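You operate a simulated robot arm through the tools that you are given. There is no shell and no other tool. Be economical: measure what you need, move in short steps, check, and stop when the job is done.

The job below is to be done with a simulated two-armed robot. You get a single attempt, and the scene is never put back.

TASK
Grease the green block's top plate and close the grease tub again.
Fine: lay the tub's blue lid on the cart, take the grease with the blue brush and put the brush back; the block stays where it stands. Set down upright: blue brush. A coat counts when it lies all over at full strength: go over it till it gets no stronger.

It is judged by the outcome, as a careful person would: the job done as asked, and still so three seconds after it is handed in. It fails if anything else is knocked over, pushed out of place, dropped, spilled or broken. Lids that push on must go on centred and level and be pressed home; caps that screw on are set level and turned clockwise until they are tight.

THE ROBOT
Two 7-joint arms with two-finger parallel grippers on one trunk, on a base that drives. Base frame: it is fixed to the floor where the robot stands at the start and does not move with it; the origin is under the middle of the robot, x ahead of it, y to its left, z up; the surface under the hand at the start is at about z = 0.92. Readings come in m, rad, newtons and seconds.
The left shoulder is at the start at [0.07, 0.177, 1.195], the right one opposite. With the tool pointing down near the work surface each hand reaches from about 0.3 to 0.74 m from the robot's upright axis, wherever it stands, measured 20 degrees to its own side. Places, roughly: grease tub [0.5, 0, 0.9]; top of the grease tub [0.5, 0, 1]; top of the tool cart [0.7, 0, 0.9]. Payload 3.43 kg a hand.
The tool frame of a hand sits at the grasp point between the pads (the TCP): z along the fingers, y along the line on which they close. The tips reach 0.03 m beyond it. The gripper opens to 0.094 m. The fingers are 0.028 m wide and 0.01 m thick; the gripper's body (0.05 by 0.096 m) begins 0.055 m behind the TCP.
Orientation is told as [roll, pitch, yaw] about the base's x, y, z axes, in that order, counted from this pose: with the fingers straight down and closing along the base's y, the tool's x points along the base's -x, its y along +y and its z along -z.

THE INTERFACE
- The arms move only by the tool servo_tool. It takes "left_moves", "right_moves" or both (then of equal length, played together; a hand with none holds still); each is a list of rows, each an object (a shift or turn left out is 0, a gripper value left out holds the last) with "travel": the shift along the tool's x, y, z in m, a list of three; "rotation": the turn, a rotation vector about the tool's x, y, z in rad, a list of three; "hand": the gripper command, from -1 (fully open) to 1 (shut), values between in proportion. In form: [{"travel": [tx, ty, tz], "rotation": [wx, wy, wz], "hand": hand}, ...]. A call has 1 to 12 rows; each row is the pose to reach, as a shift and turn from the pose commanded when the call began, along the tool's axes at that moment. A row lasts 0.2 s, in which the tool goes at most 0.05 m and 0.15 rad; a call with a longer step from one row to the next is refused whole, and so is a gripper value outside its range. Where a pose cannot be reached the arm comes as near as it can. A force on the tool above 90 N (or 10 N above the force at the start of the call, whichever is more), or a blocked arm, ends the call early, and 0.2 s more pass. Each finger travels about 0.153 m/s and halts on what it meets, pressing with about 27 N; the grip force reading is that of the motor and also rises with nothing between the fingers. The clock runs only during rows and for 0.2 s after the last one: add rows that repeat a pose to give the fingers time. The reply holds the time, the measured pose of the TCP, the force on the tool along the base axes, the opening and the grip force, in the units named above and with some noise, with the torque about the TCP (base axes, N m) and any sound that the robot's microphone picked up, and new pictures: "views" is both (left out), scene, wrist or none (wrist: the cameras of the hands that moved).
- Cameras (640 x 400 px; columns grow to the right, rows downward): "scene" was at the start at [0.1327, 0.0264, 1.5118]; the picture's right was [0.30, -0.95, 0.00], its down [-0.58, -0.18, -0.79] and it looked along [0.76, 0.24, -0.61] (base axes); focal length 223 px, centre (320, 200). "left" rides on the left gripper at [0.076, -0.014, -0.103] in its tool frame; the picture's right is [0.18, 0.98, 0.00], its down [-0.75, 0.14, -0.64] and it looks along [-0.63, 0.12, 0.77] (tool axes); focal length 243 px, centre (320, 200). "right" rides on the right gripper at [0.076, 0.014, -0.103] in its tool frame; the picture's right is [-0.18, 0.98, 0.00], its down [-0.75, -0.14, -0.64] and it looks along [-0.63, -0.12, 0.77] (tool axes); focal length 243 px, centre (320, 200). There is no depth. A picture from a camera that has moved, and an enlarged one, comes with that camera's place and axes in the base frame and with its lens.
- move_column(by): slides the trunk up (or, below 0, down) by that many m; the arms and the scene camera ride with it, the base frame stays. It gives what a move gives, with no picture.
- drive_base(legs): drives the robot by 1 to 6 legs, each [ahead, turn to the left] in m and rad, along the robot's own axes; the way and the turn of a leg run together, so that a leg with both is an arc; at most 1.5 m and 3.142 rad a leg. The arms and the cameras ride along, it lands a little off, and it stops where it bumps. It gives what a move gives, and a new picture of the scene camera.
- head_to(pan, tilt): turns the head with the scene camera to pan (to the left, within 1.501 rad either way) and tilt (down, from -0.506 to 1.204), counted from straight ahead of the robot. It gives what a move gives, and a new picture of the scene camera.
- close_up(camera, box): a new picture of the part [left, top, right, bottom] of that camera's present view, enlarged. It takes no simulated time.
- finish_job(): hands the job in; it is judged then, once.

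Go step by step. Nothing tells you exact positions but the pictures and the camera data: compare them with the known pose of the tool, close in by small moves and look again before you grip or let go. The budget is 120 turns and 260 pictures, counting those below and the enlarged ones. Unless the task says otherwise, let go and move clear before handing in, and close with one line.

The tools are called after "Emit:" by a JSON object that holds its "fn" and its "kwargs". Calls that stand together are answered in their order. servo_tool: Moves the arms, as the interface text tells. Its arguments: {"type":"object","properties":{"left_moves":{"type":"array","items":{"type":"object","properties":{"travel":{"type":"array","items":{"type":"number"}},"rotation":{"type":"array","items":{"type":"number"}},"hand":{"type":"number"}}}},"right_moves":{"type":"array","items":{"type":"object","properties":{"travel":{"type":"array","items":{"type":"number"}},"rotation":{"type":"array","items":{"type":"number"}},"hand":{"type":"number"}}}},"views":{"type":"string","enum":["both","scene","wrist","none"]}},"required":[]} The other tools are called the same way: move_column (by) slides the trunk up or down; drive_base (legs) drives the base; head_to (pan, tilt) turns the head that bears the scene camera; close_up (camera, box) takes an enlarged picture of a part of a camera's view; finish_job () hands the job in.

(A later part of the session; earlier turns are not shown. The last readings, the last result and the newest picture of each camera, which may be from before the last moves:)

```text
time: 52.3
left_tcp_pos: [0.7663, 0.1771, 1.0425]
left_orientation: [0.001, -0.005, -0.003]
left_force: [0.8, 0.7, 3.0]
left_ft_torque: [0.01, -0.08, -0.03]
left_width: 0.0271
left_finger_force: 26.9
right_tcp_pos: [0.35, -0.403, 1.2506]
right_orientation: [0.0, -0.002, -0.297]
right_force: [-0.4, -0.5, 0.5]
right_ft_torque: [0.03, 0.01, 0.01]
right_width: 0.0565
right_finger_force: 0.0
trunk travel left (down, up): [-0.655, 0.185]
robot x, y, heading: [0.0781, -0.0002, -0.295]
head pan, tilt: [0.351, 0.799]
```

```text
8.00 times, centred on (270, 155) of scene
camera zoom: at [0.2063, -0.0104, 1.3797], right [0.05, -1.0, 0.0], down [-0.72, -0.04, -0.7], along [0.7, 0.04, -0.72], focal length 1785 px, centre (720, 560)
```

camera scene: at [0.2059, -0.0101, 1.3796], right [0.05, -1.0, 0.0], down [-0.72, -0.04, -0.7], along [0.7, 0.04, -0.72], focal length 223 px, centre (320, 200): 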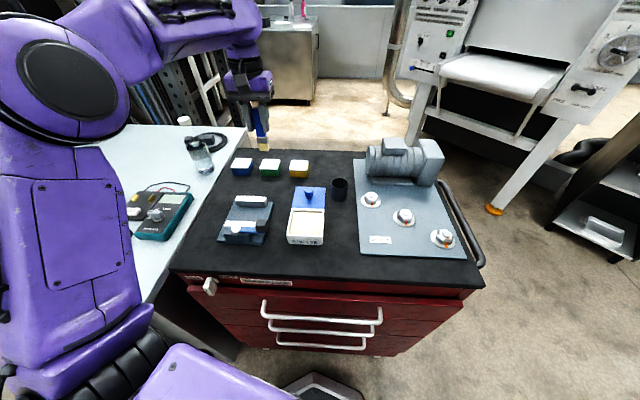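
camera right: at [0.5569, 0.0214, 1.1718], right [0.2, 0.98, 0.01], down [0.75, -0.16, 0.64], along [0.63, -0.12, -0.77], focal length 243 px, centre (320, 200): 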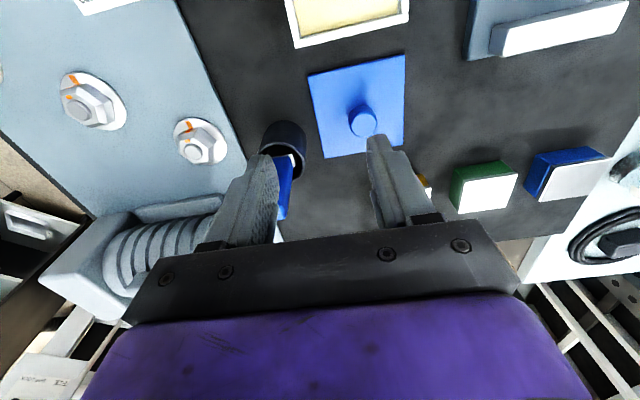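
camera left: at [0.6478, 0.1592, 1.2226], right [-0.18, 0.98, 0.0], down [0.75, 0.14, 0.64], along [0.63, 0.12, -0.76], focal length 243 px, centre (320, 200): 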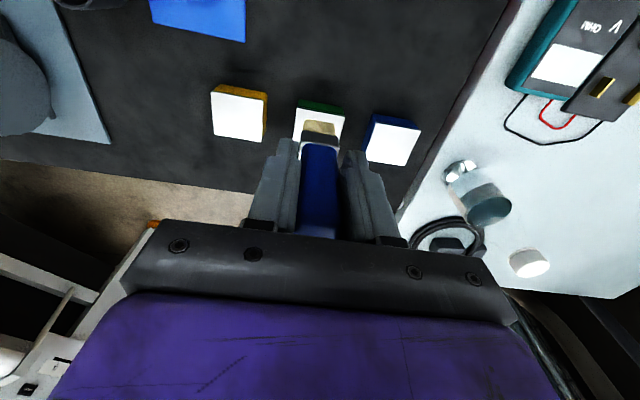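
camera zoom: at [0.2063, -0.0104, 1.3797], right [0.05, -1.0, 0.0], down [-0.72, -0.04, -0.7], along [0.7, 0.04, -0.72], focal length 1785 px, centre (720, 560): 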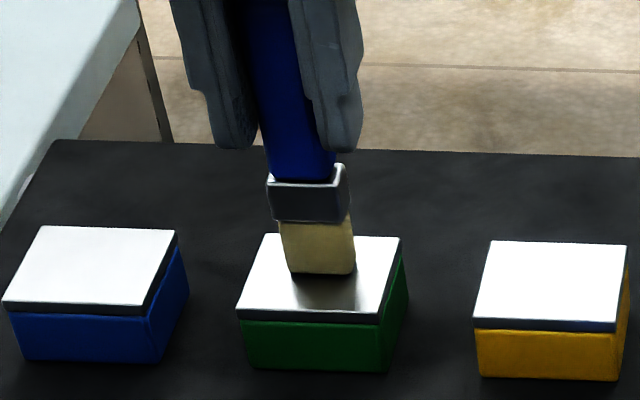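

Light contact at TCP z≈1.0425 (3 N). A first short stroke along x to see how it marks and whether the block stays.

Emit:
{"fn": "servo_tool", "kwargs": {"left_moves": [{"travel": [-0.01, 0, 0]}, {"travel": [-0.021, 0, 0]}, {"travel": [-0.01, 0, 0]}, {"travel": [0.0, 0, 0]}, {"travel": [0.01, 0, 0]}, {"travel": [0.02, 0, 0]}, {"travel": [0.02, 0, 0]}], "views": "none"}}

Emit:
{"fn": "close_up", "kwargs": {"camera": "scene", "box": [240, 130, 300, 180]}}

Emit:
{"fn": "close_up", "kwargs": {"camera": "left", "box": [200, 60, 440, 240]}}

```text
time: 53.9
left_tcp_pos: [0.7462, 0.1781, 1.0434]
left_orientation: [0.0, -0.004, -0.002]
left_force: [0.0, -0.1, 8.6]
left_ft_torque: [-0.08, -0.09, -0.03]
left_width: 0.0271
left_finger_force: 27.0
right_tcp_pos: [0.3509, -0.4033, 1.2501]
right_orientation: [-0.001, -0.003, -0.296]
right_force: [-0.5, 0.6, 0.4]
right_ft_torque: [-0.03, -0.04, -0.01]
right_width: 0.0561
right_finger_force: 0.1
trunk travel left (down, up): [-0.655, 0.185]
robot x, y, heading: [0.0772, -0.0043, -0.295]
head pan, tilt: [0.351, 0.799]
```

```text
8.00 times, centred on (270, 155) of scene
camera zoom: at [0.2053, -0.0108, 1.3797], right [0.05, -1.0, 0.0], down [-0.72, -0.04, -0.7], along [0.7, 0.04, -0.72], focal length 1785 px, centre (720, 560)
```

zoom: 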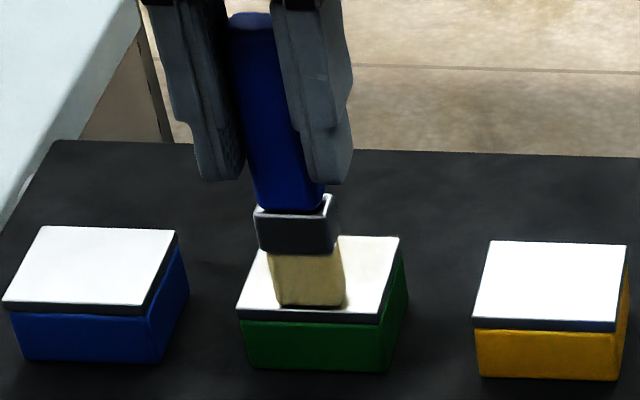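

```text
2.22 times, centred on (320, 150) of left
camera zoom: at [0.6702, 0.1636, 1.1457], right [-0.18, 0.98, 0.0], down [0.75, 0.14, 0.64], along [0.63, 0.12, -0.76], focal length 539 px, centre (320, 311)
```

zoom: 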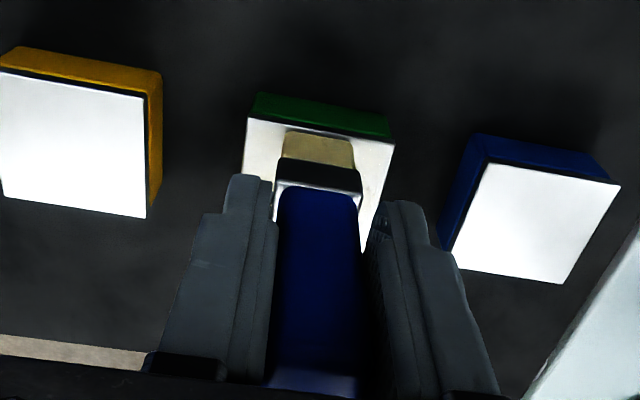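

It leaves a cream film and the block stays put. I'll now zigzag lanes across the whole plate.

Emit:
{"fn": "servo_tool", "kwargs": {"left_moves": [{"travel": [0, -0.016, 0]}, {"travel": [-0.02, -0.016, 0]}, {"travel": [-0.041, -0.016, 0]}, {"travel": [-0.041, -0.005, 0]}, {"travel": [-0.02, -0.005, 0]}, {"travel": [0, -0.005, 0]}, {"travel": [0, 0.005, 0]}, {"travel": [-0.02, 0.005, 0]}, {"travel": [-0.041, 0.005, 0]}, {"travel": [-0.041, 0.016, 0]}, {"travel": [-0.02, 0.016, 0]}, {"travel": [0, 0.016, 0]}], "views": "none"}}

Emit:
{"fn": "close_up", "kwargs": {"camera": "scene", "box": [240, 130, 300, 180]}}

Emit:
{"fn": "close_up", "kwargs": {"camera": "left", "box": [200, 60, 440, 240]}}

```text
time: 56.5
left_tcp_pos: [0.745, 0.1942, 1.0428]
left_orientation: [0.002, -0.003, -0.003]
left_force: [-1.8, -1.8, 6.3]
left_ft_torque: [-0.12, 0.13, 0.02]
left_width: 0.0272
left_finger_force: 27.2
right_tcp_pos: [0.3503, -0.4032, 1.2499]
right_orientation: [0.0, -0.001, -0.297]
right_force: [0.4, 0.3, -0.2]
right_ft_torque: [-0.04, 0.01, -0.02]
right_width: 0.0566
right_finger_force: 0.1
trunk travel left (down, up): [-0.655, 0.185]
robot x, y, heading: [0.0797, -0.0012, -0.292]
head pan, tilt: [0.351, 0.799]
```

```text
8.00 times, centred on (270, 155) of scene
camera zoom: at [0.2054, -0.0105, 1.3796], right [0.05, -1.0, 0.0], down [-0.72, -0.04, -0.7], along [0.7, 0.04, -0.72], focal length 1785 px, centre (720, 560)
```

zoom: 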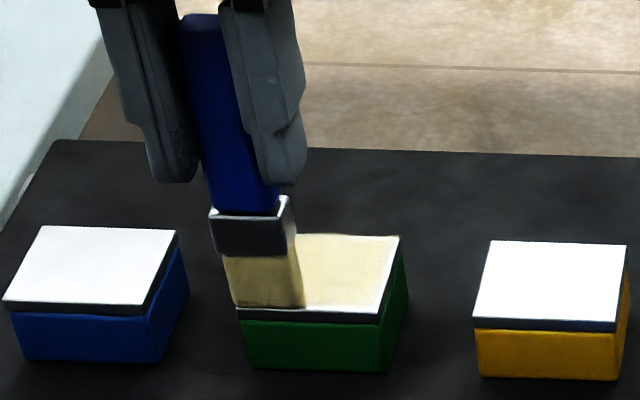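

```text
2.22 times, centred on (320, 150) of left
camera zoom: at [0.6679, 0.1802, 1.1456], right [-0.18, 0.98, 0.0], down [0.75, 0.14, 0.64], along [0.63, 0.12, -0.76], focal length 539 px, centre (320, 311)
```

zoom: 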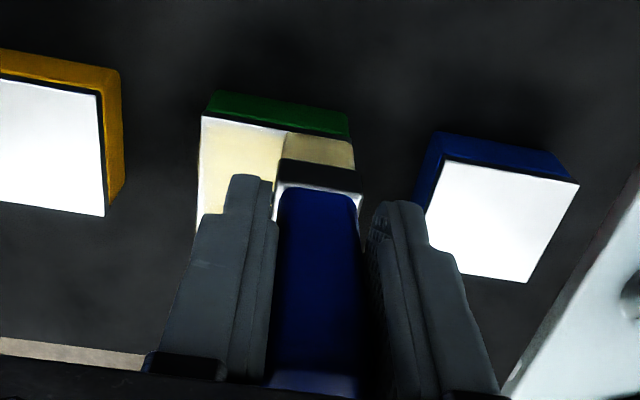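

Coat building; thin white margins remain at the front and right edges. I'll trace the perimeter slightly further out and continue.

Emit:
{"fn": "servo_tool", "kwargs": {"left_moves": [{"travel": [0.004, 0, 0]}, {"travel": [0.004, -0.018, 0]}, {"travel": [0.004, -0.037, 0]}, {"travel": [-0.013, -0.038, 0]}, {"travel": [-0.03, -0.038, 0]}, {"travel": [-0.046, -0.037, 0]}, {"travel": [-0.046, -0.018, 0]}, {"travel": [-0.046, 0.001, 0]}, {"travel": [-0.025, 0.001, 0]}, {"travel": [-0.002, -0.009, 0]}, {"travel": [-0.023, -0.01, 0]}, {"travel": [-0.044, -0.012, 0]}], "views": "none"}}

Emit:
{"fn": "close_up", "kwargs": {"camera": "scene", "box": [240, 130, 300, 180]}}

Emit:
{"fn": "close_up", "kwargs": {"camera": "left", "box": [200, 20, 440, 200]}}

```text
time: 59.1
left_tcp_pos: [0.7908, 0.181, 1.0436]
left_orientation: [0.002, -0.001, 0.001]
left_force: [0.0, 0.4, 0.9]
left_ft_torque: [-0.02, -0.02, 0.02]
left_width: 0.0271
left_finger_force: 26.7
right_tcp_pos: [0.3523, -0.4044, 1.25]
right_orientation: [0.001, -0.001, -0.298]
right_force: [-0.4, -0.2, 0.4]
right_ft_torque: [0.02, 0.0, 0.03]
right_width: 0.0564
right_finger_force: 0.0
trunk travel left (down, up): [-0.655, 0.185]
robot x, y, heading: [0.0791, 0.0005, -0.297]
head pan, tilt: [0.351, 0.799]
```

```text
8.00 times, centred on (270, 155) of scene
camera zoom: at [0.2069, -0.0104, 1.3795], right [0.05, -1.0, 0.0], down [-0.72, -0.04, -0.7], along [0.7, 0.04, -0.72], focal length 1785 px, centre (720, 560)
```

zoom: 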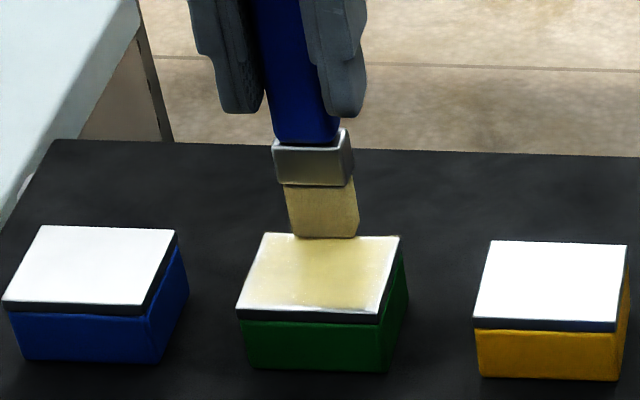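

```text
2.22 times, centred on (320, 110) of left
camera zoom: at [0.714, 0.1669, 1.1458], right [-0.18, 0.98, 0.0], down [0.75, 0.14, 0.64], along [0.63, 0.12, -0.77], focal length 539 px, centre (320, 400)
```

zoom: 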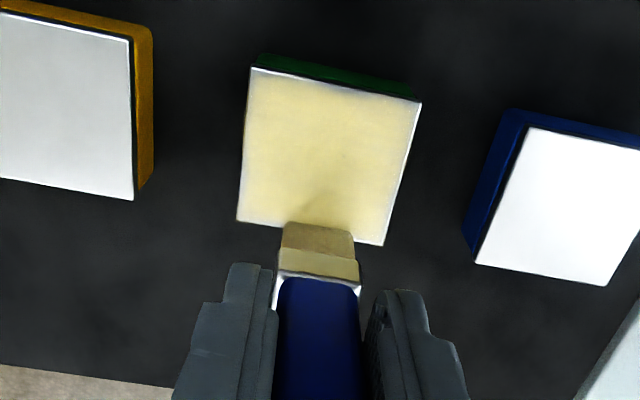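

Coverage is good; margins are paler. Another perimeter pass a little further out and a hair firmer.

Emit:
{"fn": "servo_tool", "kwargs": {"left_moves": [{"travel": [0, 0.0165, 0.0007]}, {"travel": [0.0185, 0.0175, 0.0007]}, {"travel": [0.0375, 0.0175, 0.0007]}, {"travel": [0.05, 0.0165, 0.0005]}, {"travel": [0.05, -0.0035, 0.0005]}, {"travel": [0.05, -0.0245, 0.0005]}, {"travel": [0.0335, -0.0265, 0.0005]}, {"travel": [0.0145, -0.0265, 0.0007]}, {"travel": [0.0, -0.0255, 0.001]}, {"travel": [0.0, -0.0065, 0.001]}, {"travel": [0.0, 0.0115, 0.001]}, {"travel": [0.0185, 0.0035, 0.0007]}], "views": "none"}}

Emit:
{"fn": "servo_tool", "kwargs": {"left_moves": [{"travel": [0, 0, -0.02]}, {"travel": [0, 0, -0.05]}, {"travel": [0, 0, -0.05]}], "views": "none"}}

Emit:
{"fn": "close_up", "kwargs": {"camera": "scene", "box": [240, 130, 300, 180]}}

Emit:
{"fn": "close_up", "kwargs": {"camera": "left", "box": [260, 60, 380, 150]}}

```text
time: 61.7
left_tcp_pos: [0.77, 0.1845, 1.0425]
left_orientation: [0.001, -0.003, -0.001]
left_force: [-2.0, -0.1, 3.0]
left_ft_torque: [-0.04, 0.07, -0.04]
left_width: 0.0272
left_finger_force: 26.9
right_tcp_pos: [0.3503, -0.4045, 1.2497]
right_orientation: [0.001, -0.002, -0.297]
right_force: [0.5, 0.2, 0.0]
right_ft_torque: [-0.01, 0.01, 0.01]
right_width: 0.0566
right_finger_force: 0.0
trunk travel left (down, up): [-0.655, 0.185]
robot x, y, heading: [0.0759, -0.0017, -0.298]
head pan, tilt: [0.351, 0.799]
```

```text
time: 62.5
left_tcp_pos: [0.7741, 0.1874, 1.0911]
left_orientation: [0.002, -0.002, -0.001]
left_force: [0.3, -0.7, -0.4]
left_ft_torque: [-0.02, 0.04, -0.05]
left_width: 0.0272
left_finger_force: 27.0
right_tcp_pos: [0.3522, -0.4035, 1.2502]
right_orientation: [0.001, 0.0, -0.296]
right_force: [0.1, -0.1, -0.7]
right_ft_torque: [0.01, -0.01, 0.0]
right_width: 0.0564
right_finger_force: 0.1
trunk travel left (down, up): [-0.655, 0.185]
robot x, y, heading: [0.0775, -0.0005, -0.297]
head pan, tilt: [0.351, 0.799]
```

```text
8.00 times, centred on (270, 155) of scene
camera zoom: at [0.2078, -0.0098, 1.3794], right [0.05, -1.0, 0.0], down [-0.72, -0.04, -0.7], along [0.7, 0.04, -0.72], focal length 1785 px, centre (720, 560)
```

zoom: 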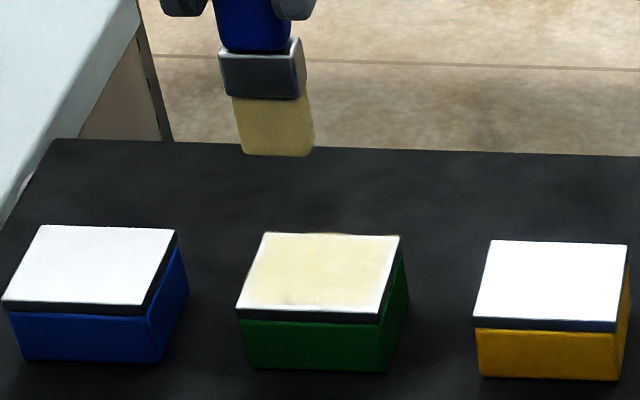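

```text
4.44 times, centred on (320, 105) of left
camera zoom: at [0.697, 0.1738, 1.1945], right [-0.18, 0.98, 0.0], down [0.75, 0.14, 0.64], along [0.63, 0.12, -0.77], focal length 1078 px, centre (320, 622)
```

zoom: 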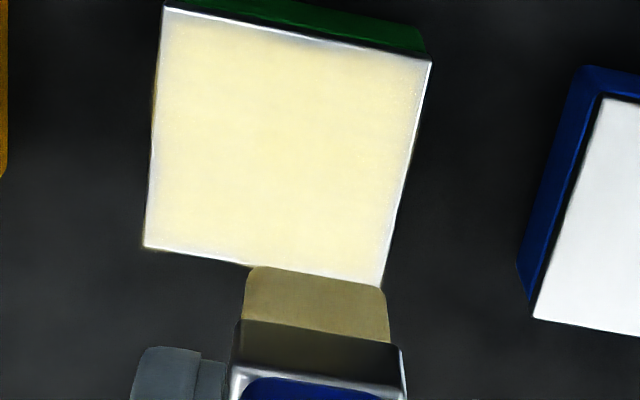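

The coat is nearly even but paler at the front and left margins. I'll reload the brush and go over it again with slower edge passes.

Emit:
{"fn": "servo_tool", "kwargs": {"left_moves": [{"travel": [0.03, -0.01, -0.02]}, {"travel": [0.065, -0.03, -0.02]}, {"travel": [0.1, -0.052, -0.02]}, {"travel": [0.135, -0.075, -0.02]}, {"travel": [0.17, -0.1, -0.02]}, {"travel": [0.205, -0.122, -0.02]}, {"travel": [0.236, -0.144, -0.015]}, {"travel": [0.236, -0.144, 0.01]}, {"travel": [0.236, -0.144, 0.04]}, {"travel": [0.236, -0.144, 0.04]}], "views": "none"}}

Emit:
{"fn": "close_up", "kwargs": {"camera": "left", "box": [200, 20, 440, 200]}}

```text
time: 64.7
left_tcp_pos: [0.5751, 0.0378, 1.045]
left_orientation: [-0.021, -0.001, 0.007]
left_force: [3.8, -1.4, 19.6]
left_ft_torque: [0.12, -0.37, -0.06]
left_width: 0.0271
left_finger_force: 27.0
left hand out of reach, approached as far as the arm can: row 6, 7, 8, 9, 10
right_tcp_pos: [0.3495, -0.4038, 1.2505]
right_orientation: [0.0, -0.003, -0.296]
right_force: [0.5, -0.4, 0.4]
right_ft_torque: [0.03, 0.02, -0.01]
right_width: 0.0563
right_finger_force: 0.0
trunk travel left (down, up): [-0.655, 0.185]
robot x, y, heading: [0.0794, -0.0001, -0.3]
head pan, tilt: [0.351, 0.799]
```

```text
2.22 times, centred on (320, 110) of left
camera zoom: at [0.4998, 0.0257, 1.1472], right [-0.19, 0.98, -0.02], down [0.75, 0.16, 0.64], along [0.63, 0.11, -0.77], focal length 539 px, centre (320, 400)
```

zoom: 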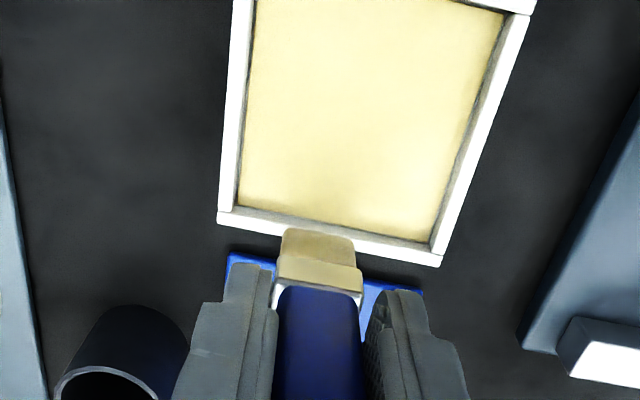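

The arm fell short and the brush rests on the tub's rear rim. Raising straight up at once.

Emit:
{"fn": "servo_tool", "kwargs": {"left_moves": [{"travel": [0, 0, -0.03]}, {"travel": [0, 0, -0.06]}, {"travel": [0, 0, -0.08]}, {"travel": [0, 0, -0.08]}], "views": "scene"}}

Emit:
{"fn": "close_up", "kwargs": {"camera": "left", "box": [200, 0, 440, 180]}}

Emit:
{"fn": "close_up", "kwargs": {"camera": "scene", "box": [230, 130, 370, 260]}}

```text
time: 65.7
left_tcp_pos: [0.5736, 0.0366, 1.1196]
left_orientation: [0.0, -0.002, -0.002]
left_force: [-0.3, 0.2, -0.1]
left_ft_torque: [0.0, -0.01, 0.01]
left_width: 0.0274
left_finger_force: 26.4
left hand out of reach, approached as far as the arm can: row 1
right_tcp_pos: [0.3522, -0.4046, 1.2494]
right_orientation: [0.0, -0.001, -0.297]
right_force: [-0.7, 0.4, -0.1]
right_ft_torque: [0.01, 0.03, -0.02]
right_width: 0.056
right_finger_force: 0.1
trunk travel left (down, up): [-0.655, 0.185]
robot x, y, heading: [0.0815, -0.0007, -0.295]
head pan, tilt: [0.351, 0.799]
camera scene: at [0.207, -0.0104, 1.3795], right [0.05, -1.0, 0.0], down [-0.72, -0.04, -0.7], along [0.7, 0.04, -0.72], focal length 223 px, centre (320, 200)
```

scene: 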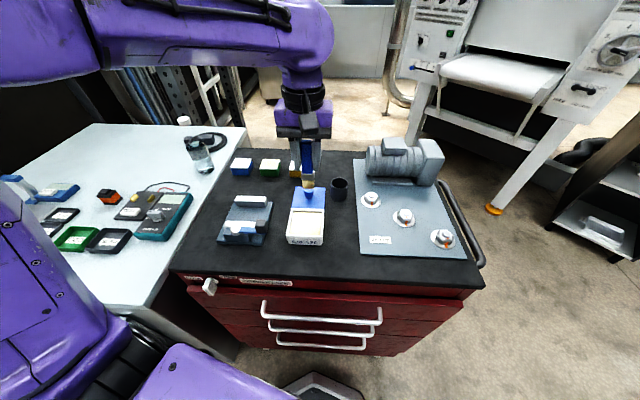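

```text
2.22 times, centred on (320, 90) of left
camera zoom: at [0.498, 0.022, 1.2224], right [-0.18, 0.98, 0.0], down [0.75, 0.14, 0.64], along [0.63, 0.12, -0.76], focal length 539 px, centre (320, 444)
```

zoom: 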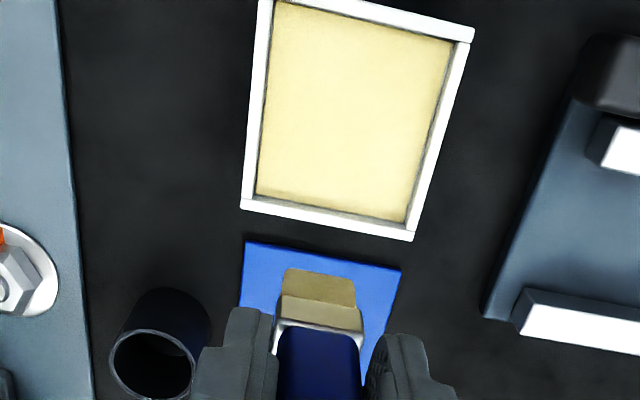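

```text
3.08 times, centred on (300, 195) of scene
camera zoom: at [0.207, -0.0104, 1.3795], right [0.05, -1.0, 0.0], down [-0.72, -0.04, -0.7], along [0.7, 0.04, -0.72], focal length 687 px, centre (382, 215)
```

zoom: 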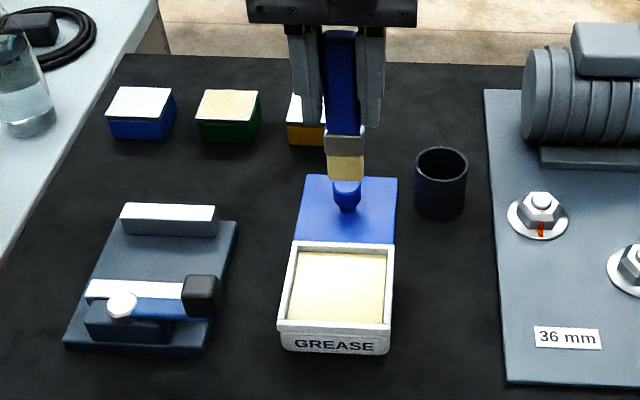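

Nothing was displaced (tub edges appear at the same pixels). I'll now approach the tub centre at height in small steps.

Emit:
{"fn": "servo_tool", "kwargs": {"left_moves": [{"travel": [0.012, 0.002, 0]}, {"travel": [0.025, 0.004, 0]}, {"travel": [0.036, 0.005, 0]}, {"travel": [0.036, 0.005, 0]}], "views": "none"}}

```text
time: 66.7
left_tcp_pos: [0.5387, 0.0396, 1.1175]
left_orientation: [0.002, -0.002, -0.003]
left_force: [0.5, -0.4, -0.4]
left_ft_torque: [0.01, 0.01, 0.01]
left_width: 0.0272
left_finger_force: 26.4
right_tcp_pos: [0.3515, -0.4024, 1.2504]
right_orientation: [0.0, -0.002, -0.297]
right_force: [0.6, 0.2, 0.2]
right_ft_torque: [-0.02, -0.04, -0.03]
right_width: 0.0566
right_finger_force: 0.0
trunk travel left (down, up): [-0.655, 0.185]
robot x, y, heading: [0.0766, -0.0037, -0.296]
head pan, tilt: [0.351, 0.799]
```

Emit:
{"fn": "servo_tool", "kwargs": {"left_moves": [{"travel": [0.0, 0.001, 0.025]}, {"travel": [0.0, 0.001, 0.05]}, {"travel": [0.0, 0.001, 0.068]}, {"travel": [0.0, 0.001, 0.068]}], "views": "none"}}

```text
time: 67.7
left_tcp_pos: [0.5383, 0.0406, 1.0516]
left_orientation: [-0.001, -0.005, 0.0]
left_force: [0.1, 0.0, 0.6]
left_ft_torque: [0.01, -0.02, 0.0]
left_width: 0.0272
left_finger_force: 27.0
right_tcp_pos: [0.3508, -0.404, 1.2505]
right_orientation: [0.0, -0.001, -0.296]
right_force: [-0.8, 0.3, 0.1]
right_ft_torque: [0.02, 0.0, -0.01]
right_width: 0.0568
right_finger_force: 0.1
trunk travel left (down, up): [-0.655, 0.185]
robot x, y, heading: [0.0784, -0.0039, -0.295]
head pan, tilt: [0.351, 0.799]
```

Emit:
{"fn": "servo_tool", "kwargs": {"left_moves": [{"travel": [0.0, 0.0, 0.005]}, {"travel": [0.0, 0.0, 0.009]}, {"travel": [0.0, 0.0, 0.0105]}, {"travel": [0.0, 0.0, 0.0105]}, {"travel": [0.0, 0.0, 0.0105]}], "views": "none"}}

Emit:
{"fn": "close_up", "kwargs": {"camera": "left", "box": [200, 20, 440, 200]}}

```text
time: 68.9
left_tcp_pos: [0.5372, 0.0395, 1.0406]
left_orientation: [0.002, -0.002, -0.002]
left_force: [-0.6, 0.3, -0.6]
left_ft_torque: [0.01, -0.02, 0.02]
left_width: 0.0273
left_finger_force: 27.0
right_tcp_pos: [0.3519, -0.4046, 1.2501]
right_orientation: [0.001, -0.002, -0.299]
right_force: [-0.6, 0.4, -0.2]
right_ft_torque: [0.03, -0.01, -0.01]
right_width: 0.0565
right_finger_force: 0.1
trunk travel left (down, up): [-0.655, 0.185]
robot x, y, heading: [0.0797, -0.0007, -0.295]
head pan, tilt: [0.351, 0.799]
```

```text
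2.22 times, centred on (320, 110) of left
camera zoom: at [0.4617, 0.0268, 1.1435], right [-0.18, 0.98, 0.0], down [0.75, 0.14, 0.64], along [0.63, 0.12, -0.77], focal length 539 px, centre (320, 400)
```

zoom: 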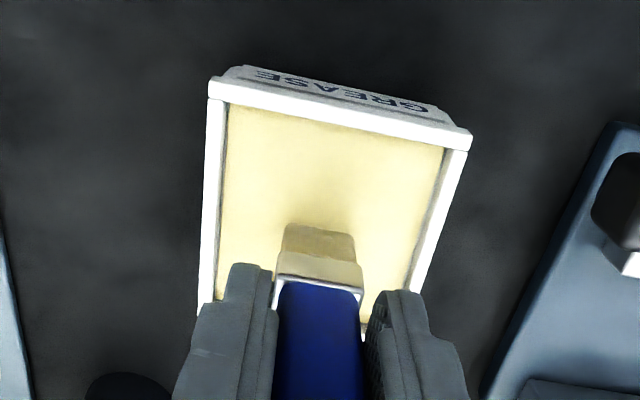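

No contact yet; the brush may have slipped up a little in the grip. Going down a few more mm.

Emit:
{"fn": "servo_tool", "kwargs": {"left_moves": [{"travel": [0.0, 0.0, 0.0015]}, {"travel": [0.0, 0.0, 0.003]}, {"travel": [0.0, 0.0, 0.003]}], "views": "none"}}

```text
time: 69.7
left_tcp_pos: [0.5379, 0.0409, 1.0385]
left_orientation: [0.001, -0.001, 0.0]
left_force: [-0.2, -0.1, 0.0]
left_ft_torque: [-0.03, 0.0, 0.02]
left_width: 0.0273
left_finger_force: 26.9
right_tcp_pos: [0.3514, -0.4032, 1.2497]
right_orientation: [0.0, -0.002, -0.296]
right_force: [0.7, -0.4, 0.7]
right_ft_torque: [0.02, -0.01, -0.01]
right_width: 0.0565
right_finger_force: 0.1
trunk travel left (down, up): [-0.655, 0.185]
robot x, y, heading: [0.0777, -0.0056, -0.301]
head pan, tilt: [0.351, 0.799]
```

Emit:
{"fn": "servo_tool", "kwargs": {"left_moves": [{"travel": [0.0, 0.0, 0.0015]}, {"travel": [0.0, 0.0, 0.003]}, {"travel": [0.0, 0.0, 0.003]}], "views": "none"}}

Emit:
{"fn": "close_up", "kwargs": {"camera": "scene", "box": [260, 150, 360, 260]}}

```text
time: 70.5
left_tcp_pos: [0.5373, 0.0409, 1.0348]
left_orientation: [0.0, -0.008, -0.002]
left_force: [2.5, 1.7, 19.1]
left_ft_torque: [0.1, -0.36, 0.01]
left_width: 0.0273
left_finger_force: 26.7
right_tcp_pos: [0.3497, -0.4036, 1.2506]
right_orientation: [0.0, -0.004, -0.296]
right_force: [-0.3, 0.5, -0.4]
right_ft_torque: [0.01, 0.02, 0.0]
right_width: 0.0565
right_finger_force: 0.1
trunk travel left (down, up): [-0.655, 0.185]
robot x, y, heading: [0.0811, 0.002, -0.296]
head pan, tilt: [0.351, 0.799]
```

```text
3.64 times, centred on (310, 205) of scene
camera zoom: at [0.2049, -0.0102, 1.3799], right [0.05, -1.0, 0.0], down [-0.71, -0.04, -0.7], along [0.7, 0.04, -0.72], focal length 812 px, centre (356, 182)
```

zoom: 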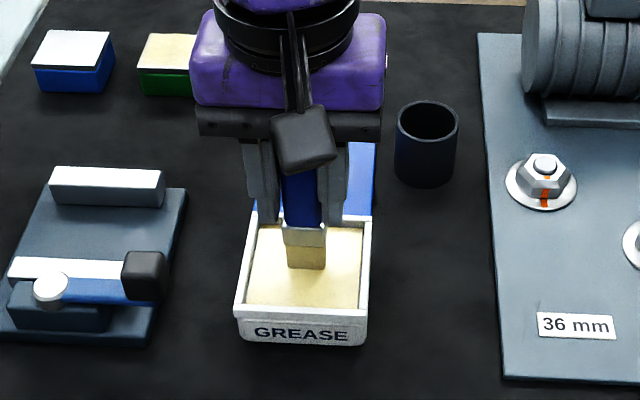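

Contact made; the brush has slid up about 6 mm in the grip, so plate contact will be at TCP ≈1.037. Returning to the block.

Emit:
{"fn": "servo_tool", "kwargs": {"left_moves": [{"travel": [0, 0, -0.002]}, {"travel": [0, 0, -0.002]}, {"travel": [0, 0, -0.035]}, {"travel": [-0.02, 0.015, -0.07]}, {"travel": [-0.055, 0.035, -0.07]}, {"travel": [-0.09, 0.06, -0.07]}, {"travel": [-0.125, 0.085, -0.07]}, {"travel": [-0.16, 0.107, -0.065]}, {"travel": [-0.195, 0.127, -0.05]}, {"travel": [-0.229, 0.138, -0.03]}, {"travel": [-0.229, 0.138, -0.018]}, {"travel": [-0.229, 0.138, -0.018]}], "views": "none"}}

Emit:
{"fn": "close_up", "kwargs": {"camera": "scene", "box": [240, 130, 300, 180]}}

Emit:
{"fn": "close_up", "kwargs": {"camera": "left", "box": [240, 40, 400, 160]}}

```text
time: 73.1
left_tcp_pos: [0.7672, 0.1776, 1.0533]
left_orientation: [0.002, -0.004, -0.003]
left_force: [-0.4, 0.9, -1.2]
left_ft_torque: [0.04, 0.03, 0.0]
left_width: 0.0274
left_finger_force: 26.9
right_tcp_pos: [0.3526, -0.4029, 1.2498]
right_orientation: [0.001, -0.001, -0.297]
right_force: [0.0, -0.8, -0.7]
right_ft_torque: [-0.03, 0.02, 0.0]
right_width: 0.0565
right_finger_force: 0.0
trunk travel left (down, up): [-0.655, 0.185]
robot x, y, heading: [0.078, -0.0023, -0.294]
head pan, tilt: [0.351, 0.799]
```

```text
8.00 times, centred on (270, 155) of scene
camera zoom: at [0.207, -0.0101, 1.3795], right [0.05, -1.0, 0.0], down [-0.72, -0.04, -0.7], along [0.7, 0.04, -0.72], focal length 1785 px, centre (720, 560)
```

zoom: 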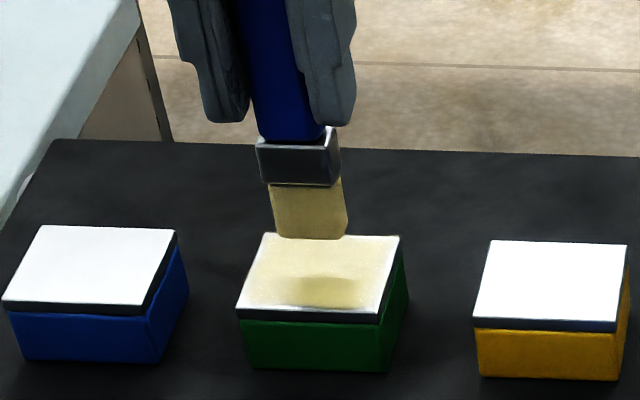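

```text
3.33 times, centred on (320, 100) of left
camera zoom: at [0.6912, 0.1649, 1.1561], right [-0.18, 0.98, 0.0], down [0.75, 0.14, 0.64], along [0.63, 0.12, -0.76], focal length 809 px, centre (320, 533)
```

zoom: 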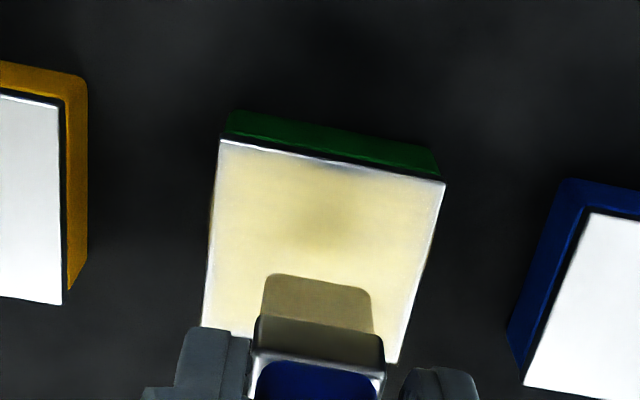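

Emit:
{"fn": "servo_tool", "kwargs": {"left_moves": [{"travel": [0.0, 0.0, 0.006]}, {"travel": [0.0, 0.0, 0.011]}, {"travel": [0.0, 0.0, 0.014]}, {"travel": [0.0, 0.0, 0.014]}], "views": "none"}}

```text
time: 74.1
left_tcp_pos: [0.7675, 0.1791, 1.0392]
left_orientation: [0.001, -0.003, -0.002]
left_force: [0.5, 0.5, 0.1]
left_ft_torque: [0.0, -0.01, -0.02]
left_width: 0.0274
left_finger_force: 26.6
right_tcp_pos: [0.3503, -0.4038, 1.2512]
right_orientation: [-0.001, -0.003, -0.297]
right_force: [-0.4, -0.1, 0.0]
right_ft_torque: [0.01, 0.01, 0.02]
right_width: 0.0564
right_finger_force: 0.0
trunk travel left (down, up): [-0.655, 0.185]
robot x, y, heading: [0.0805, 0.0022, -0.291]
head pan, tilt: [0.351, 0.799]
```

Emit:
{"fn": "servo_tool", "kwargs": {"left_moves": [{"travel": [0.0, 0.0, 0.001]}, {"travel": [0.0, 0.0, 0.002]}, {"travel": [0.0, 0.0, 0.002]}], "views": "none"}}

```text
time: 74.9
left_tcp_pos: [0.7662, 0.1785, 1.0379]
left_orientation: [0.001, -0.005, -0.001]
left_force: [0.4, 0.7, 4.9]
left_ft_torque: [0.0, -0.13, 0.02]
left_width: 0.0272
left_finger_force: 27.1
right_tcp_pos: [0.3522, -0.4031, 1.2506]
right_orientation: [0.0, 0.0, -0.297]
right_force: [-0.5, 0.1, 0.3]
right_ft_torque: [-0.02, 0.03, 0.03]
right_width: 0.0564
right_finger_force: 0.0
trunk travel left (down, up): [-0.655, 0.185]
robot x, y, heading: [0.0754, -0.0004, -0.298]
head pan, tilt: [0.351, 0.799]
```

Contact at 4.9 N. Slow edge pass with pauses at the corners.

Emit:
{"fn": "servo_tool", "kwargs": {"left_moves": [{"travel": [0.013, 0.011, 0]}, {"travel": [0.0245, 0.022, 0]}, {"travel": [0.0255, 0.022, 0]}, {"travel": [0.0255, 0.008, 0]}, {"travel": [0.0255, -0.007, 0]}, {"travel": [0.0255, -0.021, 0]}, {"travel": [0.0255, -0.022, 0]}, {"travel": [0.009, -0.022, 0]}, {"travel": [-0.008, -0.022, 0]}, {"travel": [-0.024, -0.022, 0]}, {"travel": [-0.024, -0.021, 0]}, {"travel": [-0.024, -0.007, 0]}], "views": "none"}}

Emit:
{"fn": "servo_tool", "kwargs": {"left_moves": [{"travel": [0, 0.015, 0]}, {"travel": [0, 0.029, 0]}, {"travel": [0, 0.03, 0]}, {"travel": [0.016, 0.03, 0]}, {"travel": [0.032, 0.03, 0]}, {"travel": [0.0485, 0.029, 0]}, {"travel": [0.0495, 0.029, 0]}, {"travel": [0.0495, 0.014, 0]}, {"travel": [0.0495, 0.0, 0]}, {"travel": [0.0495, -0.014, 0]}, {"travel": [0.03, -0.01, 0]}, {"travel": [0.01, -0.01, 0]}], "views": "none"}}

Emit:
{"fn": "close_up", "kwargs": {"camera": "scene", "box": [240, 130, 300, 180]}}

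Emit:
{"fn": "close_up", "kwargs": {"camera": "left", "box": [240, 40, 400, 160]}}

```text
time: 77.5
left_tcp_pos: [0.79, 0.1719, 1.0372]
left_orientation: [-0.001, -0.004, -0.002]
left_force: [0.6, -1.2, 5.6]
left_ft_torque: [-0.18, -0.1, 0.0]
left_width: 0.0272
left_finger_force: 26.9
right_tcp_pos: [0.351, -0.4035, 1.2514]
right_orientation: [0.0, -0.001, -0.296]
right_force: [-0.8, 1.2, -0.2]
right_ft_torque: [0.02, 0.01, -0.02]
right_width: 0.0566
right_finger_force: 0.1
trunk travel left (down, up): [-0.655, 0.185]
robot x, y, heading: [0.0796, -0.0036, -0.297]
head pan, tilt: [0.351, 0.799]
```

```text
time: 80.1
left_tcp_pos: [0.7821, 0.1618, 1.0376]
left_orientation: [0.0, -0.004, -0.001]
left_force: [0.9, -0.1, 2.5]
left_ft_torque: [-0.04, -0.12, 0.0]
left_width: 0.0271
left_finger_force: 26.7
right_tcp_pos: [0.3505, -0.4036, 1.2505]
right_orientation: [0.0, -0.004, -0.296]
right_force: [-0.3, -0.5, -0.3]
right_ft_torque: [-0.03, 0.03, 0.06]
right_width: 0.0563
right_finger_force: 0.1
trunk travel left (down, up): [-0.655, 0.185]
robot x, y, heading: [0.0812, 0.0017, -0.297]
head pan, tilt: [0.351, 0.799]
```

```text
8.00 times, centred on (270, 155) of scene
camera zoom: at [0.2064, -0.0103, 1.3796], right [0.05, -1.0, 0.0], down [-0.72, -0.04, -0.7], along [0.7, 0.04, -0.72], focal length 1785 px, centre (720, 560)
```

zoom: 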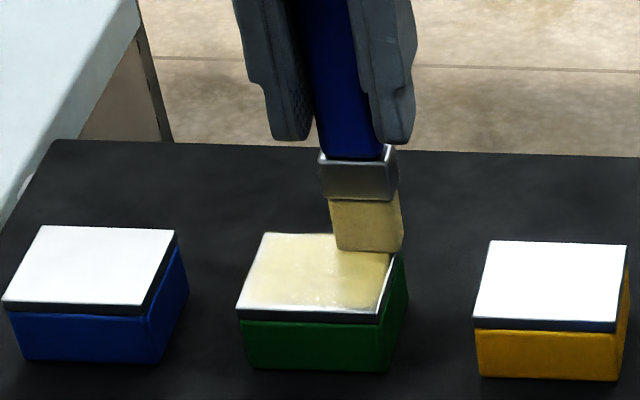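

```text
3.33 times, centred on (320, 100) of left
camera zoom: at [0.7053, 0.1473, 1.1401], right [-0.18, 0.98, 0.0], down [0.75, 0.14, 0.64], along [0.63, 0.12, -0.76], focal length 809 px, centre (320, 533)
```

zoom: 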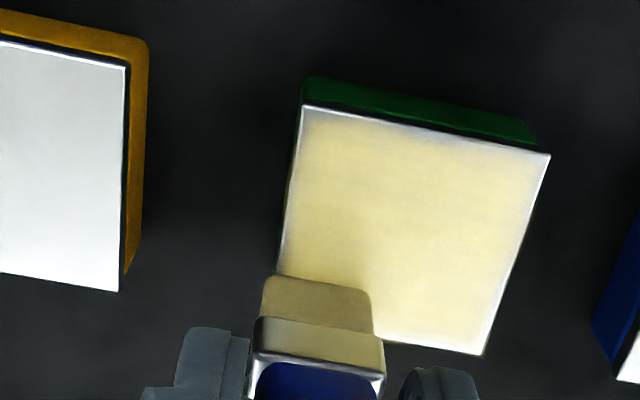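

Much stronger now; the bright rim looks like the plate's bevel (untouched plates show it too). A couple more full rasters until no change is visible.

Emit:
{"fn": "servo_tool", "kwargs": {"left_moves": [{"travel": [-0.01, -0.004, 0]}, {"travel": [0.007, -0.004, 0]}, {"travel": [0.024, -0.004, 0]}, {"travel": [0.041, -0.004, 0]}, {"travel": [0.041, 0.009, 0]}, {"travel": [0.024, 0.009, 0]}, {"travel": [0.007, 0.009, 0]}, {"travel": [-0.01, 0.009, 0]}, {"travel": [-0.01, 0.024, 0]}, {"travel": [0.007, 0.024, 0]}, {"travel": [0.024, 0.024, 0]}, {"travel": [0.041, 0.024, 0]}], "views": "none"}}

Emit:
{"fn": "servo_tool", "kwargs": {"left_moves": [{"travel": [0, 0.014, 0]}, {"travel": [0, 0.015, 0]}, {"travel": [-0.017, 0.015, 0]}, {"travel": [-0.034, 0.015, 0]}, {"travel": [-0.051, 0.014, 0]}, {"travel": [-0.051, 0.0, 0]}, {"travel": [-0.051, -0.014, 0]}, {"travel": [-0.051, -0.028, 0]}, {"travel": [-0.034, -0.028, 0]}, {"travel": [-0.017, -0.028, 0]}, {"travel": [0, -0.028, 0]}, {"travel": [0, -0.012, 0]}], "views": "none"}}

Emit:
{"fn": "servo_tool", "kwargs": {"left_moves": [{"travel": [0, 0.002, 0]}, {"travel": [-0.01, 0.0, -0.02]}, {"travel": [-0.04, 0.0, -0.05]}, {"travel": [-0.04, 0.0, -0.06]}], "views": "none"}}

Emit:
{"fn": "close_up", "kwargs": {"camera": "scene", "box": [240, 130, 300, 180]}}

Emit:
{"fn": "close_up", "kwargs": {"camera": "left", "box": [260, 60, 380, 150]}}

```text
time: 82.7
left_tcp_pos: [0.7393, 0.1858, 1.0379]
left_orientation: [0.001, -0.005, 0.0]
left_force: [-0.6, -0.6, -0.8]
left_ft_torque: [0.02, -0.03, -0.03]
left_width: 0.0272
left_finger_force: 26.8
right_tcp_pos: [0.3497, -0.4023, 1.2509]
right_orientation: [0.0, -0.002, -0.296]
right_force: [0.3, -0.7, 0.1]
right_ft_torque: [-0.01, -0.01, 0.0]
right_width: 0.0566
right_finger_force: 0.2
trunk travel left (down, up): [-0.655, 0.185]
robot x, y, heading: [0.0772, 0.0007, -0.295]
head pan, tilt: [0.351, 0.799]
```

```text
time: 85.3
left_tcp_pos: [0.7394, 0.1744, 1.0359]
left_orientation: [0.002, -0.004, -0.002]
left_force: [0.0, -1.9, 3.2]
left_ft_torque: [-0.07, -0.08, -0.04]
left_width: 0.0271
left_finger_force: 27.3
right_tcp_pos: [0.3521, -0.4018, 1.251]
right_orientation: [-0.001, -0.001, -0.296]
right_force: [0.5, -0.1, 0.4]
right_ft_torque: [-0.01, 0.02, 0.02]
right_width: 0.0563
right_finger_force: 0.0
trunk travel left (down, up): [-0.655, 0.185]
robot x, y, heading: [0.0762, 0.0012, -0.294]
head pan, tilt: [0.351, 0.799]
```

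```text
time: 86.3
left_tcp_pos: [0.7799, 0.1747, 1.0955]
left_orientation: [-0.002, -0.003, -0.002]
left_force: [-0.1, -0.9, -1.0]
left_ft_torque: [-0.01, 0.0, 0.02]
left_width: 0.027
left_finger_force: 27.5
right_tcp_pos: [0.35, -0.4032, 1.25]
right_orientation: [0.001, -0.003, -0.296]
right_force: [0.1, 0.5, -0.2]
right_ft_torque: [0.02, 0.01, -0.01]
right_width: 0.0565
right_finger_force: 0.1
trunk travel left (down, up): [-0.655, 0.185]
robot x, y, heading: [0.0816, -0.0017, -0.293]
head pan, tilt: [0.351, 0.799]
```

```text
8.00 times, centred on (270, 155) of scene
camera zoom: at [0.2059, -0.0098, 1.3796], right [0.05, -1.0, 0.0], down [-0.72, -0.04, -0.7], along [0.7, 0.04, -0.72], focal length 1785 px, centre (720, 560)
```

zoom: 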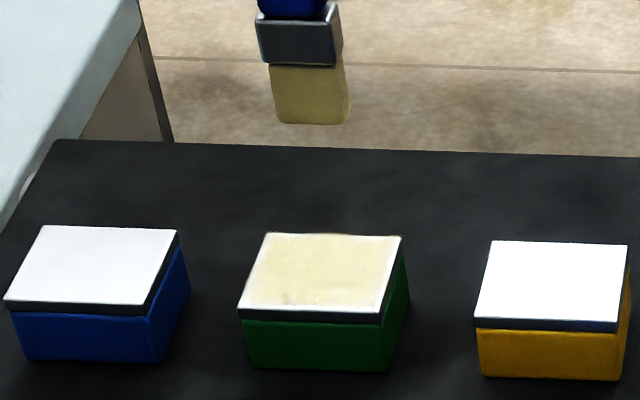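

```text
4.44 times, centred on (320, 105) of left
camera zoom: at [0.7022, 0.1603, 1.1997], right [-0.18, 0.98, 0.0], down [0.75, 0.14, 0.64], along [0.63, 0.12, -0.76], focal length 1078 px, centre (320, 622)
```

zoom: 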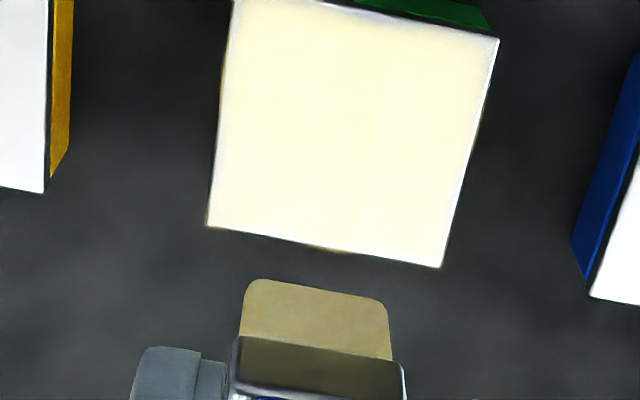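

Interior looks uniform. I'll enlarge the plate strongly to judge the margins.

Emit:
{"fn": "close_up", "kwargs": {"camera": "scene", "box": [256, 152, 288, 172]}}

Emit:
{"fn": "close_up", "kwargs": {"camera": "left", "box": [290, 45, 370, 125]}}

```text
16.00 times, centred on (272, 162) of scene
camera zoom: at [0.2059, -0.0098, 1.3796], right [0.05, -1.0, 0.0], down [-0.72, -0.04, -0.7], along [0.7, 0.04, -0.72], focal length 3571 px, centre (1088, 808)
```

zoom: 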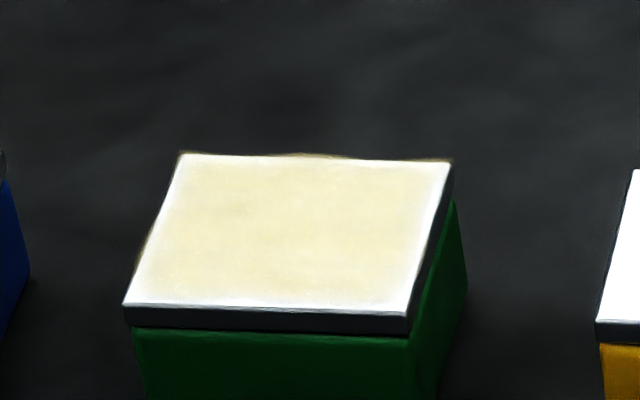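

```text
5.00 times, centred on (330, 85) of left
camera zoom: at [0.7022, 0.1603, 1.1997], right [-0.18, 0.98, 0.0], down [0.75, 0.14, 0.64], along [0.63, 0.12, -0.76], focal length 1213 px, centre (270, 775)
```

zoom: 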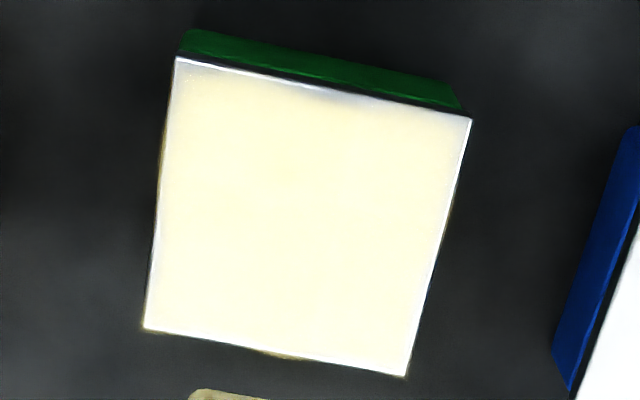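

The front strip (about 4 mm) is still paler, and slightly the side edges. I'll do slow y-sweeps along the front strip and sides.

Emit:
{"fn": "servo_tool", "kwargs": {"left_moves": [{"travel": [0.017, 0.002, 0.02]}, {"travel": [0.033, 0.004, 0.04]}, {"travel": [0.033, 0.004, 0.052]}, {"travel": [0.033, 0.004, 0.0585]}, {"travel": [0.033, 0.004, 0.0585]}], "views": "none"}}

```text
time: 87.5
left_tcp_pos: [0.7469, 0.1772, 1.0365]
left_orientation: [0.002, -0.003, -0.003]
left_force: [0.0, 0.0, -0.1]
left_ft_torque: [-0.04, 0.0, 0.0]
left_width: 0.0275
left_finger_force: 27.6
right_tcp_pos: [0.3502, -0.4042, 1.25]
right_orientation: [0.0, -0.003, -0.296]
right_force: [-0.1, -0.6, 0.0]
right_ft_torque: [0.03, 0.0, -0.01]
right_width: 0.0563
right_finger_force: 0.0
trunk travel left (down, up): [-0.655, 0.185]
robot x, y, heading: [0.0768, -0.0028, -0.3]
head pan, tilt: [0.351, 0.799]
```

Emit:
{"fn": "servo_tool", "kwargs": {"left_moves": [{"travel": [0, 0, 0.001]}, {"travel": [0, 0.011, 0.0012]}, {"travel": [0, 0.022, 0.0012]}, {"travel": [0, 0.011, 0.0012]}, {"travel": [0, 0.0, 0.0012]}, {"travel": [0, -0.011, 0.0012]}, {"travel": [0, -0.021, 0.0012]}, {"travel": [0.003, -0.021, 0.0012]}, {"travel": [0.003, -0.01, 0.0012]}, {"travel": [0.003, 0.0, 0.0012]}, {"travel": [0.003, 0.011, 0.0012]}, {"travel": [0.003, 0.022, 0.0012]}], "views": "none"}}

Emit:
{"fn": "servo_tool", "kwargs": {"left_moves": [{"travel": [-0.011, 0, 0]}, {"travel": [-0.022, 0, 0]}, {"travel": [-0.033, 0, 0]}, {"travel": [-0.044, 0, 0]}, {"travel": [-0.033, 0.001, 0]}, {"travel": [-0.022, 0.001, 0]}, {"travel": [-0.011, 0.001, 0]}, {"travel": [0.0, 0.0, 0]}, {"travel": [0.0, -0.011, 0]}, {"travel": [0.0, -0.022, 0]}, {"travel": [0.0, -0.033, 0]}, {"travel": [0.0, -0.043, 0]}], "views": "none"}}

Emit:
{"fn": "servo_tool", "kwargs": {"left_moves": [{"travel": [-0.011, 0, 0]}, {"travel": [-0.022, 0, 0]}, {"travel": [-0.033, 0, 0]}, {"travel": [-0.044, 0, 0]}, {"travel": [-0.033, -0.001, 0]}, {"travel": [-0.022, -0.001, 0]}, {"travel": [-0.011, -0.001, 0]}, {"travel": [0.0, 0.0, 0]}, {"travel": [-0.005, 0.011, 0]}, {"travel": [-0.005, 0.022, 0]}, {"travel": [-0.005, 0.033, 0]}, {"travel": [-0.005, 0.043, 0]}], "views": "none"}}

Emit:
{"fn": "servo_tool", "kwargs": {"left_moves": [{"travel": [-0.01, -0.01, -0.02]}, {"travel": [-0.03, -0.02, -0.05]}, {"travel": [-0.03, -0.02, -0.06]}], "views": "none"}}

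Emit:
{"fn": "close_up", "kwargs": {"camera": "scene", "box": [256, 152, 288, 172]}}

Emit:
{"fn": "close_up", "kwargs": {"camera": "left", "box": [280, 45, 360, 125]}}

```text
time: 90.1
left_tcp_pos: [0.7444, 0.1999, 1.0375]
left_orientation: [0.0, -0.002, -0.002]
left_force: [-0.3, -0.6, -0.3]
left_ft_torque: [-0.02, -0.01, 0.03]
left_width: 0.0268
left_finger_force: 27.4
right_tcp_pos: [0.3519, -0.4031, 1.2505]
right_orientation: [-0.003, -0.002, -0.298]
right_force: [0.0, -0.3, 0.1]
right_ft_torque: [-0.02, 0.01, -0.03]
right_width: 0.0562
right_finger_force: 0.0
trunk travel left (down, up): [-0.655, 0.185]
robot x, y, heading: [0.077, 0.0013, -0.298]
head pan, tilt: [0.351, 0.799]
```

```text
time: 92.7
left_tcp_pos: [0.7445, 0.1552, 1.0379]
left_orientation: [0.003, -0.002, -0.002]
left_force: [0.1, 0.5, -0.4]
left_ft_torque: [-0.01, 0.0, -0.01]
left_width: 0.027
left_finger_force: 27.1
right_tcp_pos: [0.3527, -0.404, 1.2509]
right_orientation: [0.001, -0.002, -0.299]
right_force: [-0.2, -0.5, 0.5]
right_ft_torque: [0.02, -0.04, 0.01]
right_width: 0.0564
right_finger_force: 0.1
trunk travel left (down, up): [-0.655, 0.185]
robot x, y, heading: [0.0793, 0.0017, -0.295]
head pan, tilt: [0.351, 0.799]
```

```text
time: 95.3
left_tcp_pos: [0.7482, 0.2021, 1.0373]
left_orientation: [-0.001, -0.001, -0.003]
left_force: [-0.3, -0.5, 0.0]
left_ft_torque: [-0.02, -0.03, 0.0]
left_width: 0.0275
left_finger_force: 26.9
right_tcp_pos: [0.3527, -0.4024, 1.2498]
right_orientation: [0.0, -0.002, -0.297]
right_force: [-0.1, -0.7, -0.5]
right_ft_torque: [0.03, 0.02, -0.02]
right_width: 0.0564
right_finger_force: 0.0
trunk travel left (down, up): [-0.655, 0.185]
robot x, y, heading: [0.0784, -0.0012, -0.298]
head pan, tilt: [0.351, 0.799]
```

```text
time: 96.1
left_tcp_pos: [0.7781, 0.1793, 1.0969]
left_orientation: [0.001, -0.001, -0.001]
left_force: [0.2, -0.1, -1.0]
left_ft_torque: [-0.03, 0.01, 0.0]
left_width: 0.0272
left_finger_force: 27.2
right_tcp_pos: [0.3513, -0.4019, 1.2501]
right_orientation: [-0.001, -0.001, -0.295]
right_force: [0.0, -0.5, -0.6]
right_ft_torque: [-0.03, -0.01, -0.01]
right_width: 0.0561
right_finger_force: 0.0
trunk travel left (down, up): [-0.655, 0.185]
robot x, y, heading: [0.0736, -0.0023, -0.299]
head pan, tilt: [0.351, 0.799]
```

```text
16.00 times, centred on (272, 162) of scene
camera zoom: at [0.2062, -0.0098, 1.3796], right [0.05, -1.0, 0.0], down [-0.72, -0.04, -0.7], along [0.7, 0.04, -0.72], focal length 3571 px, centre (1088, 808)
```

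zoom: 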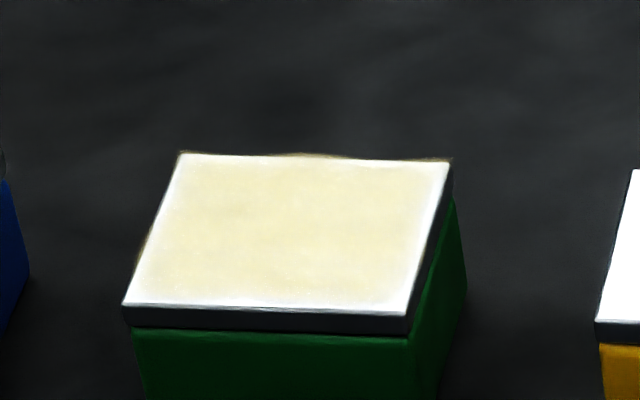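

```text
5.00 times, centred on (320, 85) of left
camera zoom: at [0.7015, 0.1663, 1.2007], right [-0.18, 0.98, 0.0], down [0.75, 0.14, 0.64], along [0.63, 0.12, -0.77], focal length 1213 px, centre (320, 775)
```

zoom: 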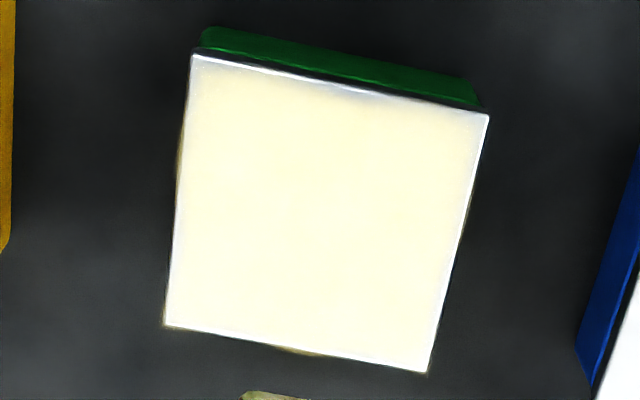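

Those sweeps were barely in contact (≈0 N), so nothing changed. Repeating with proper light contact.

Emit:
{"fn": "servo_tool", "kwargs": {"left_moves": [{"travel": [0.016, 0.0, 0.02]}, {"travel": [0.031, 0.0, 0.04]}, {"travel": [0.031, 0.0, 0.055]}, {"travel": [0.031, 0.0, 0.0605]}, {"travel": [0.031, 0.0, 0.0615]}, {"travel": [0.031, 0.0, 0.0615]}], "views": "none"}}

```text
time: 97.5
left_tcp_pos: [0.7472, 0.1795, 1.0372]
left_orientation: [0.003, -0.004, 0.0]
left_force: [0.2, -1.0, 3.4]
left_ft_torque: [-0.03, -0.09, 0.01]
left_width: 0.0272
left_finger_force: 26.7
right_tcp_pos: [0.3507, -0.4034, 1.25]
right_orientation: [0.0, -0.003, -0.297]
right_force: [0.5, 0.0, -0.2]
right_ft_torque: [0.01, -0.01, -0.02]
right_width: 0.0565
right_finger_force: 0.0
trunk travel left (down, up): [-0.655, 0.185]
robot x, y, heading: [0.0776, 0.0011, -0.295]
head pan, tilt: [0.351, 0.799]
```

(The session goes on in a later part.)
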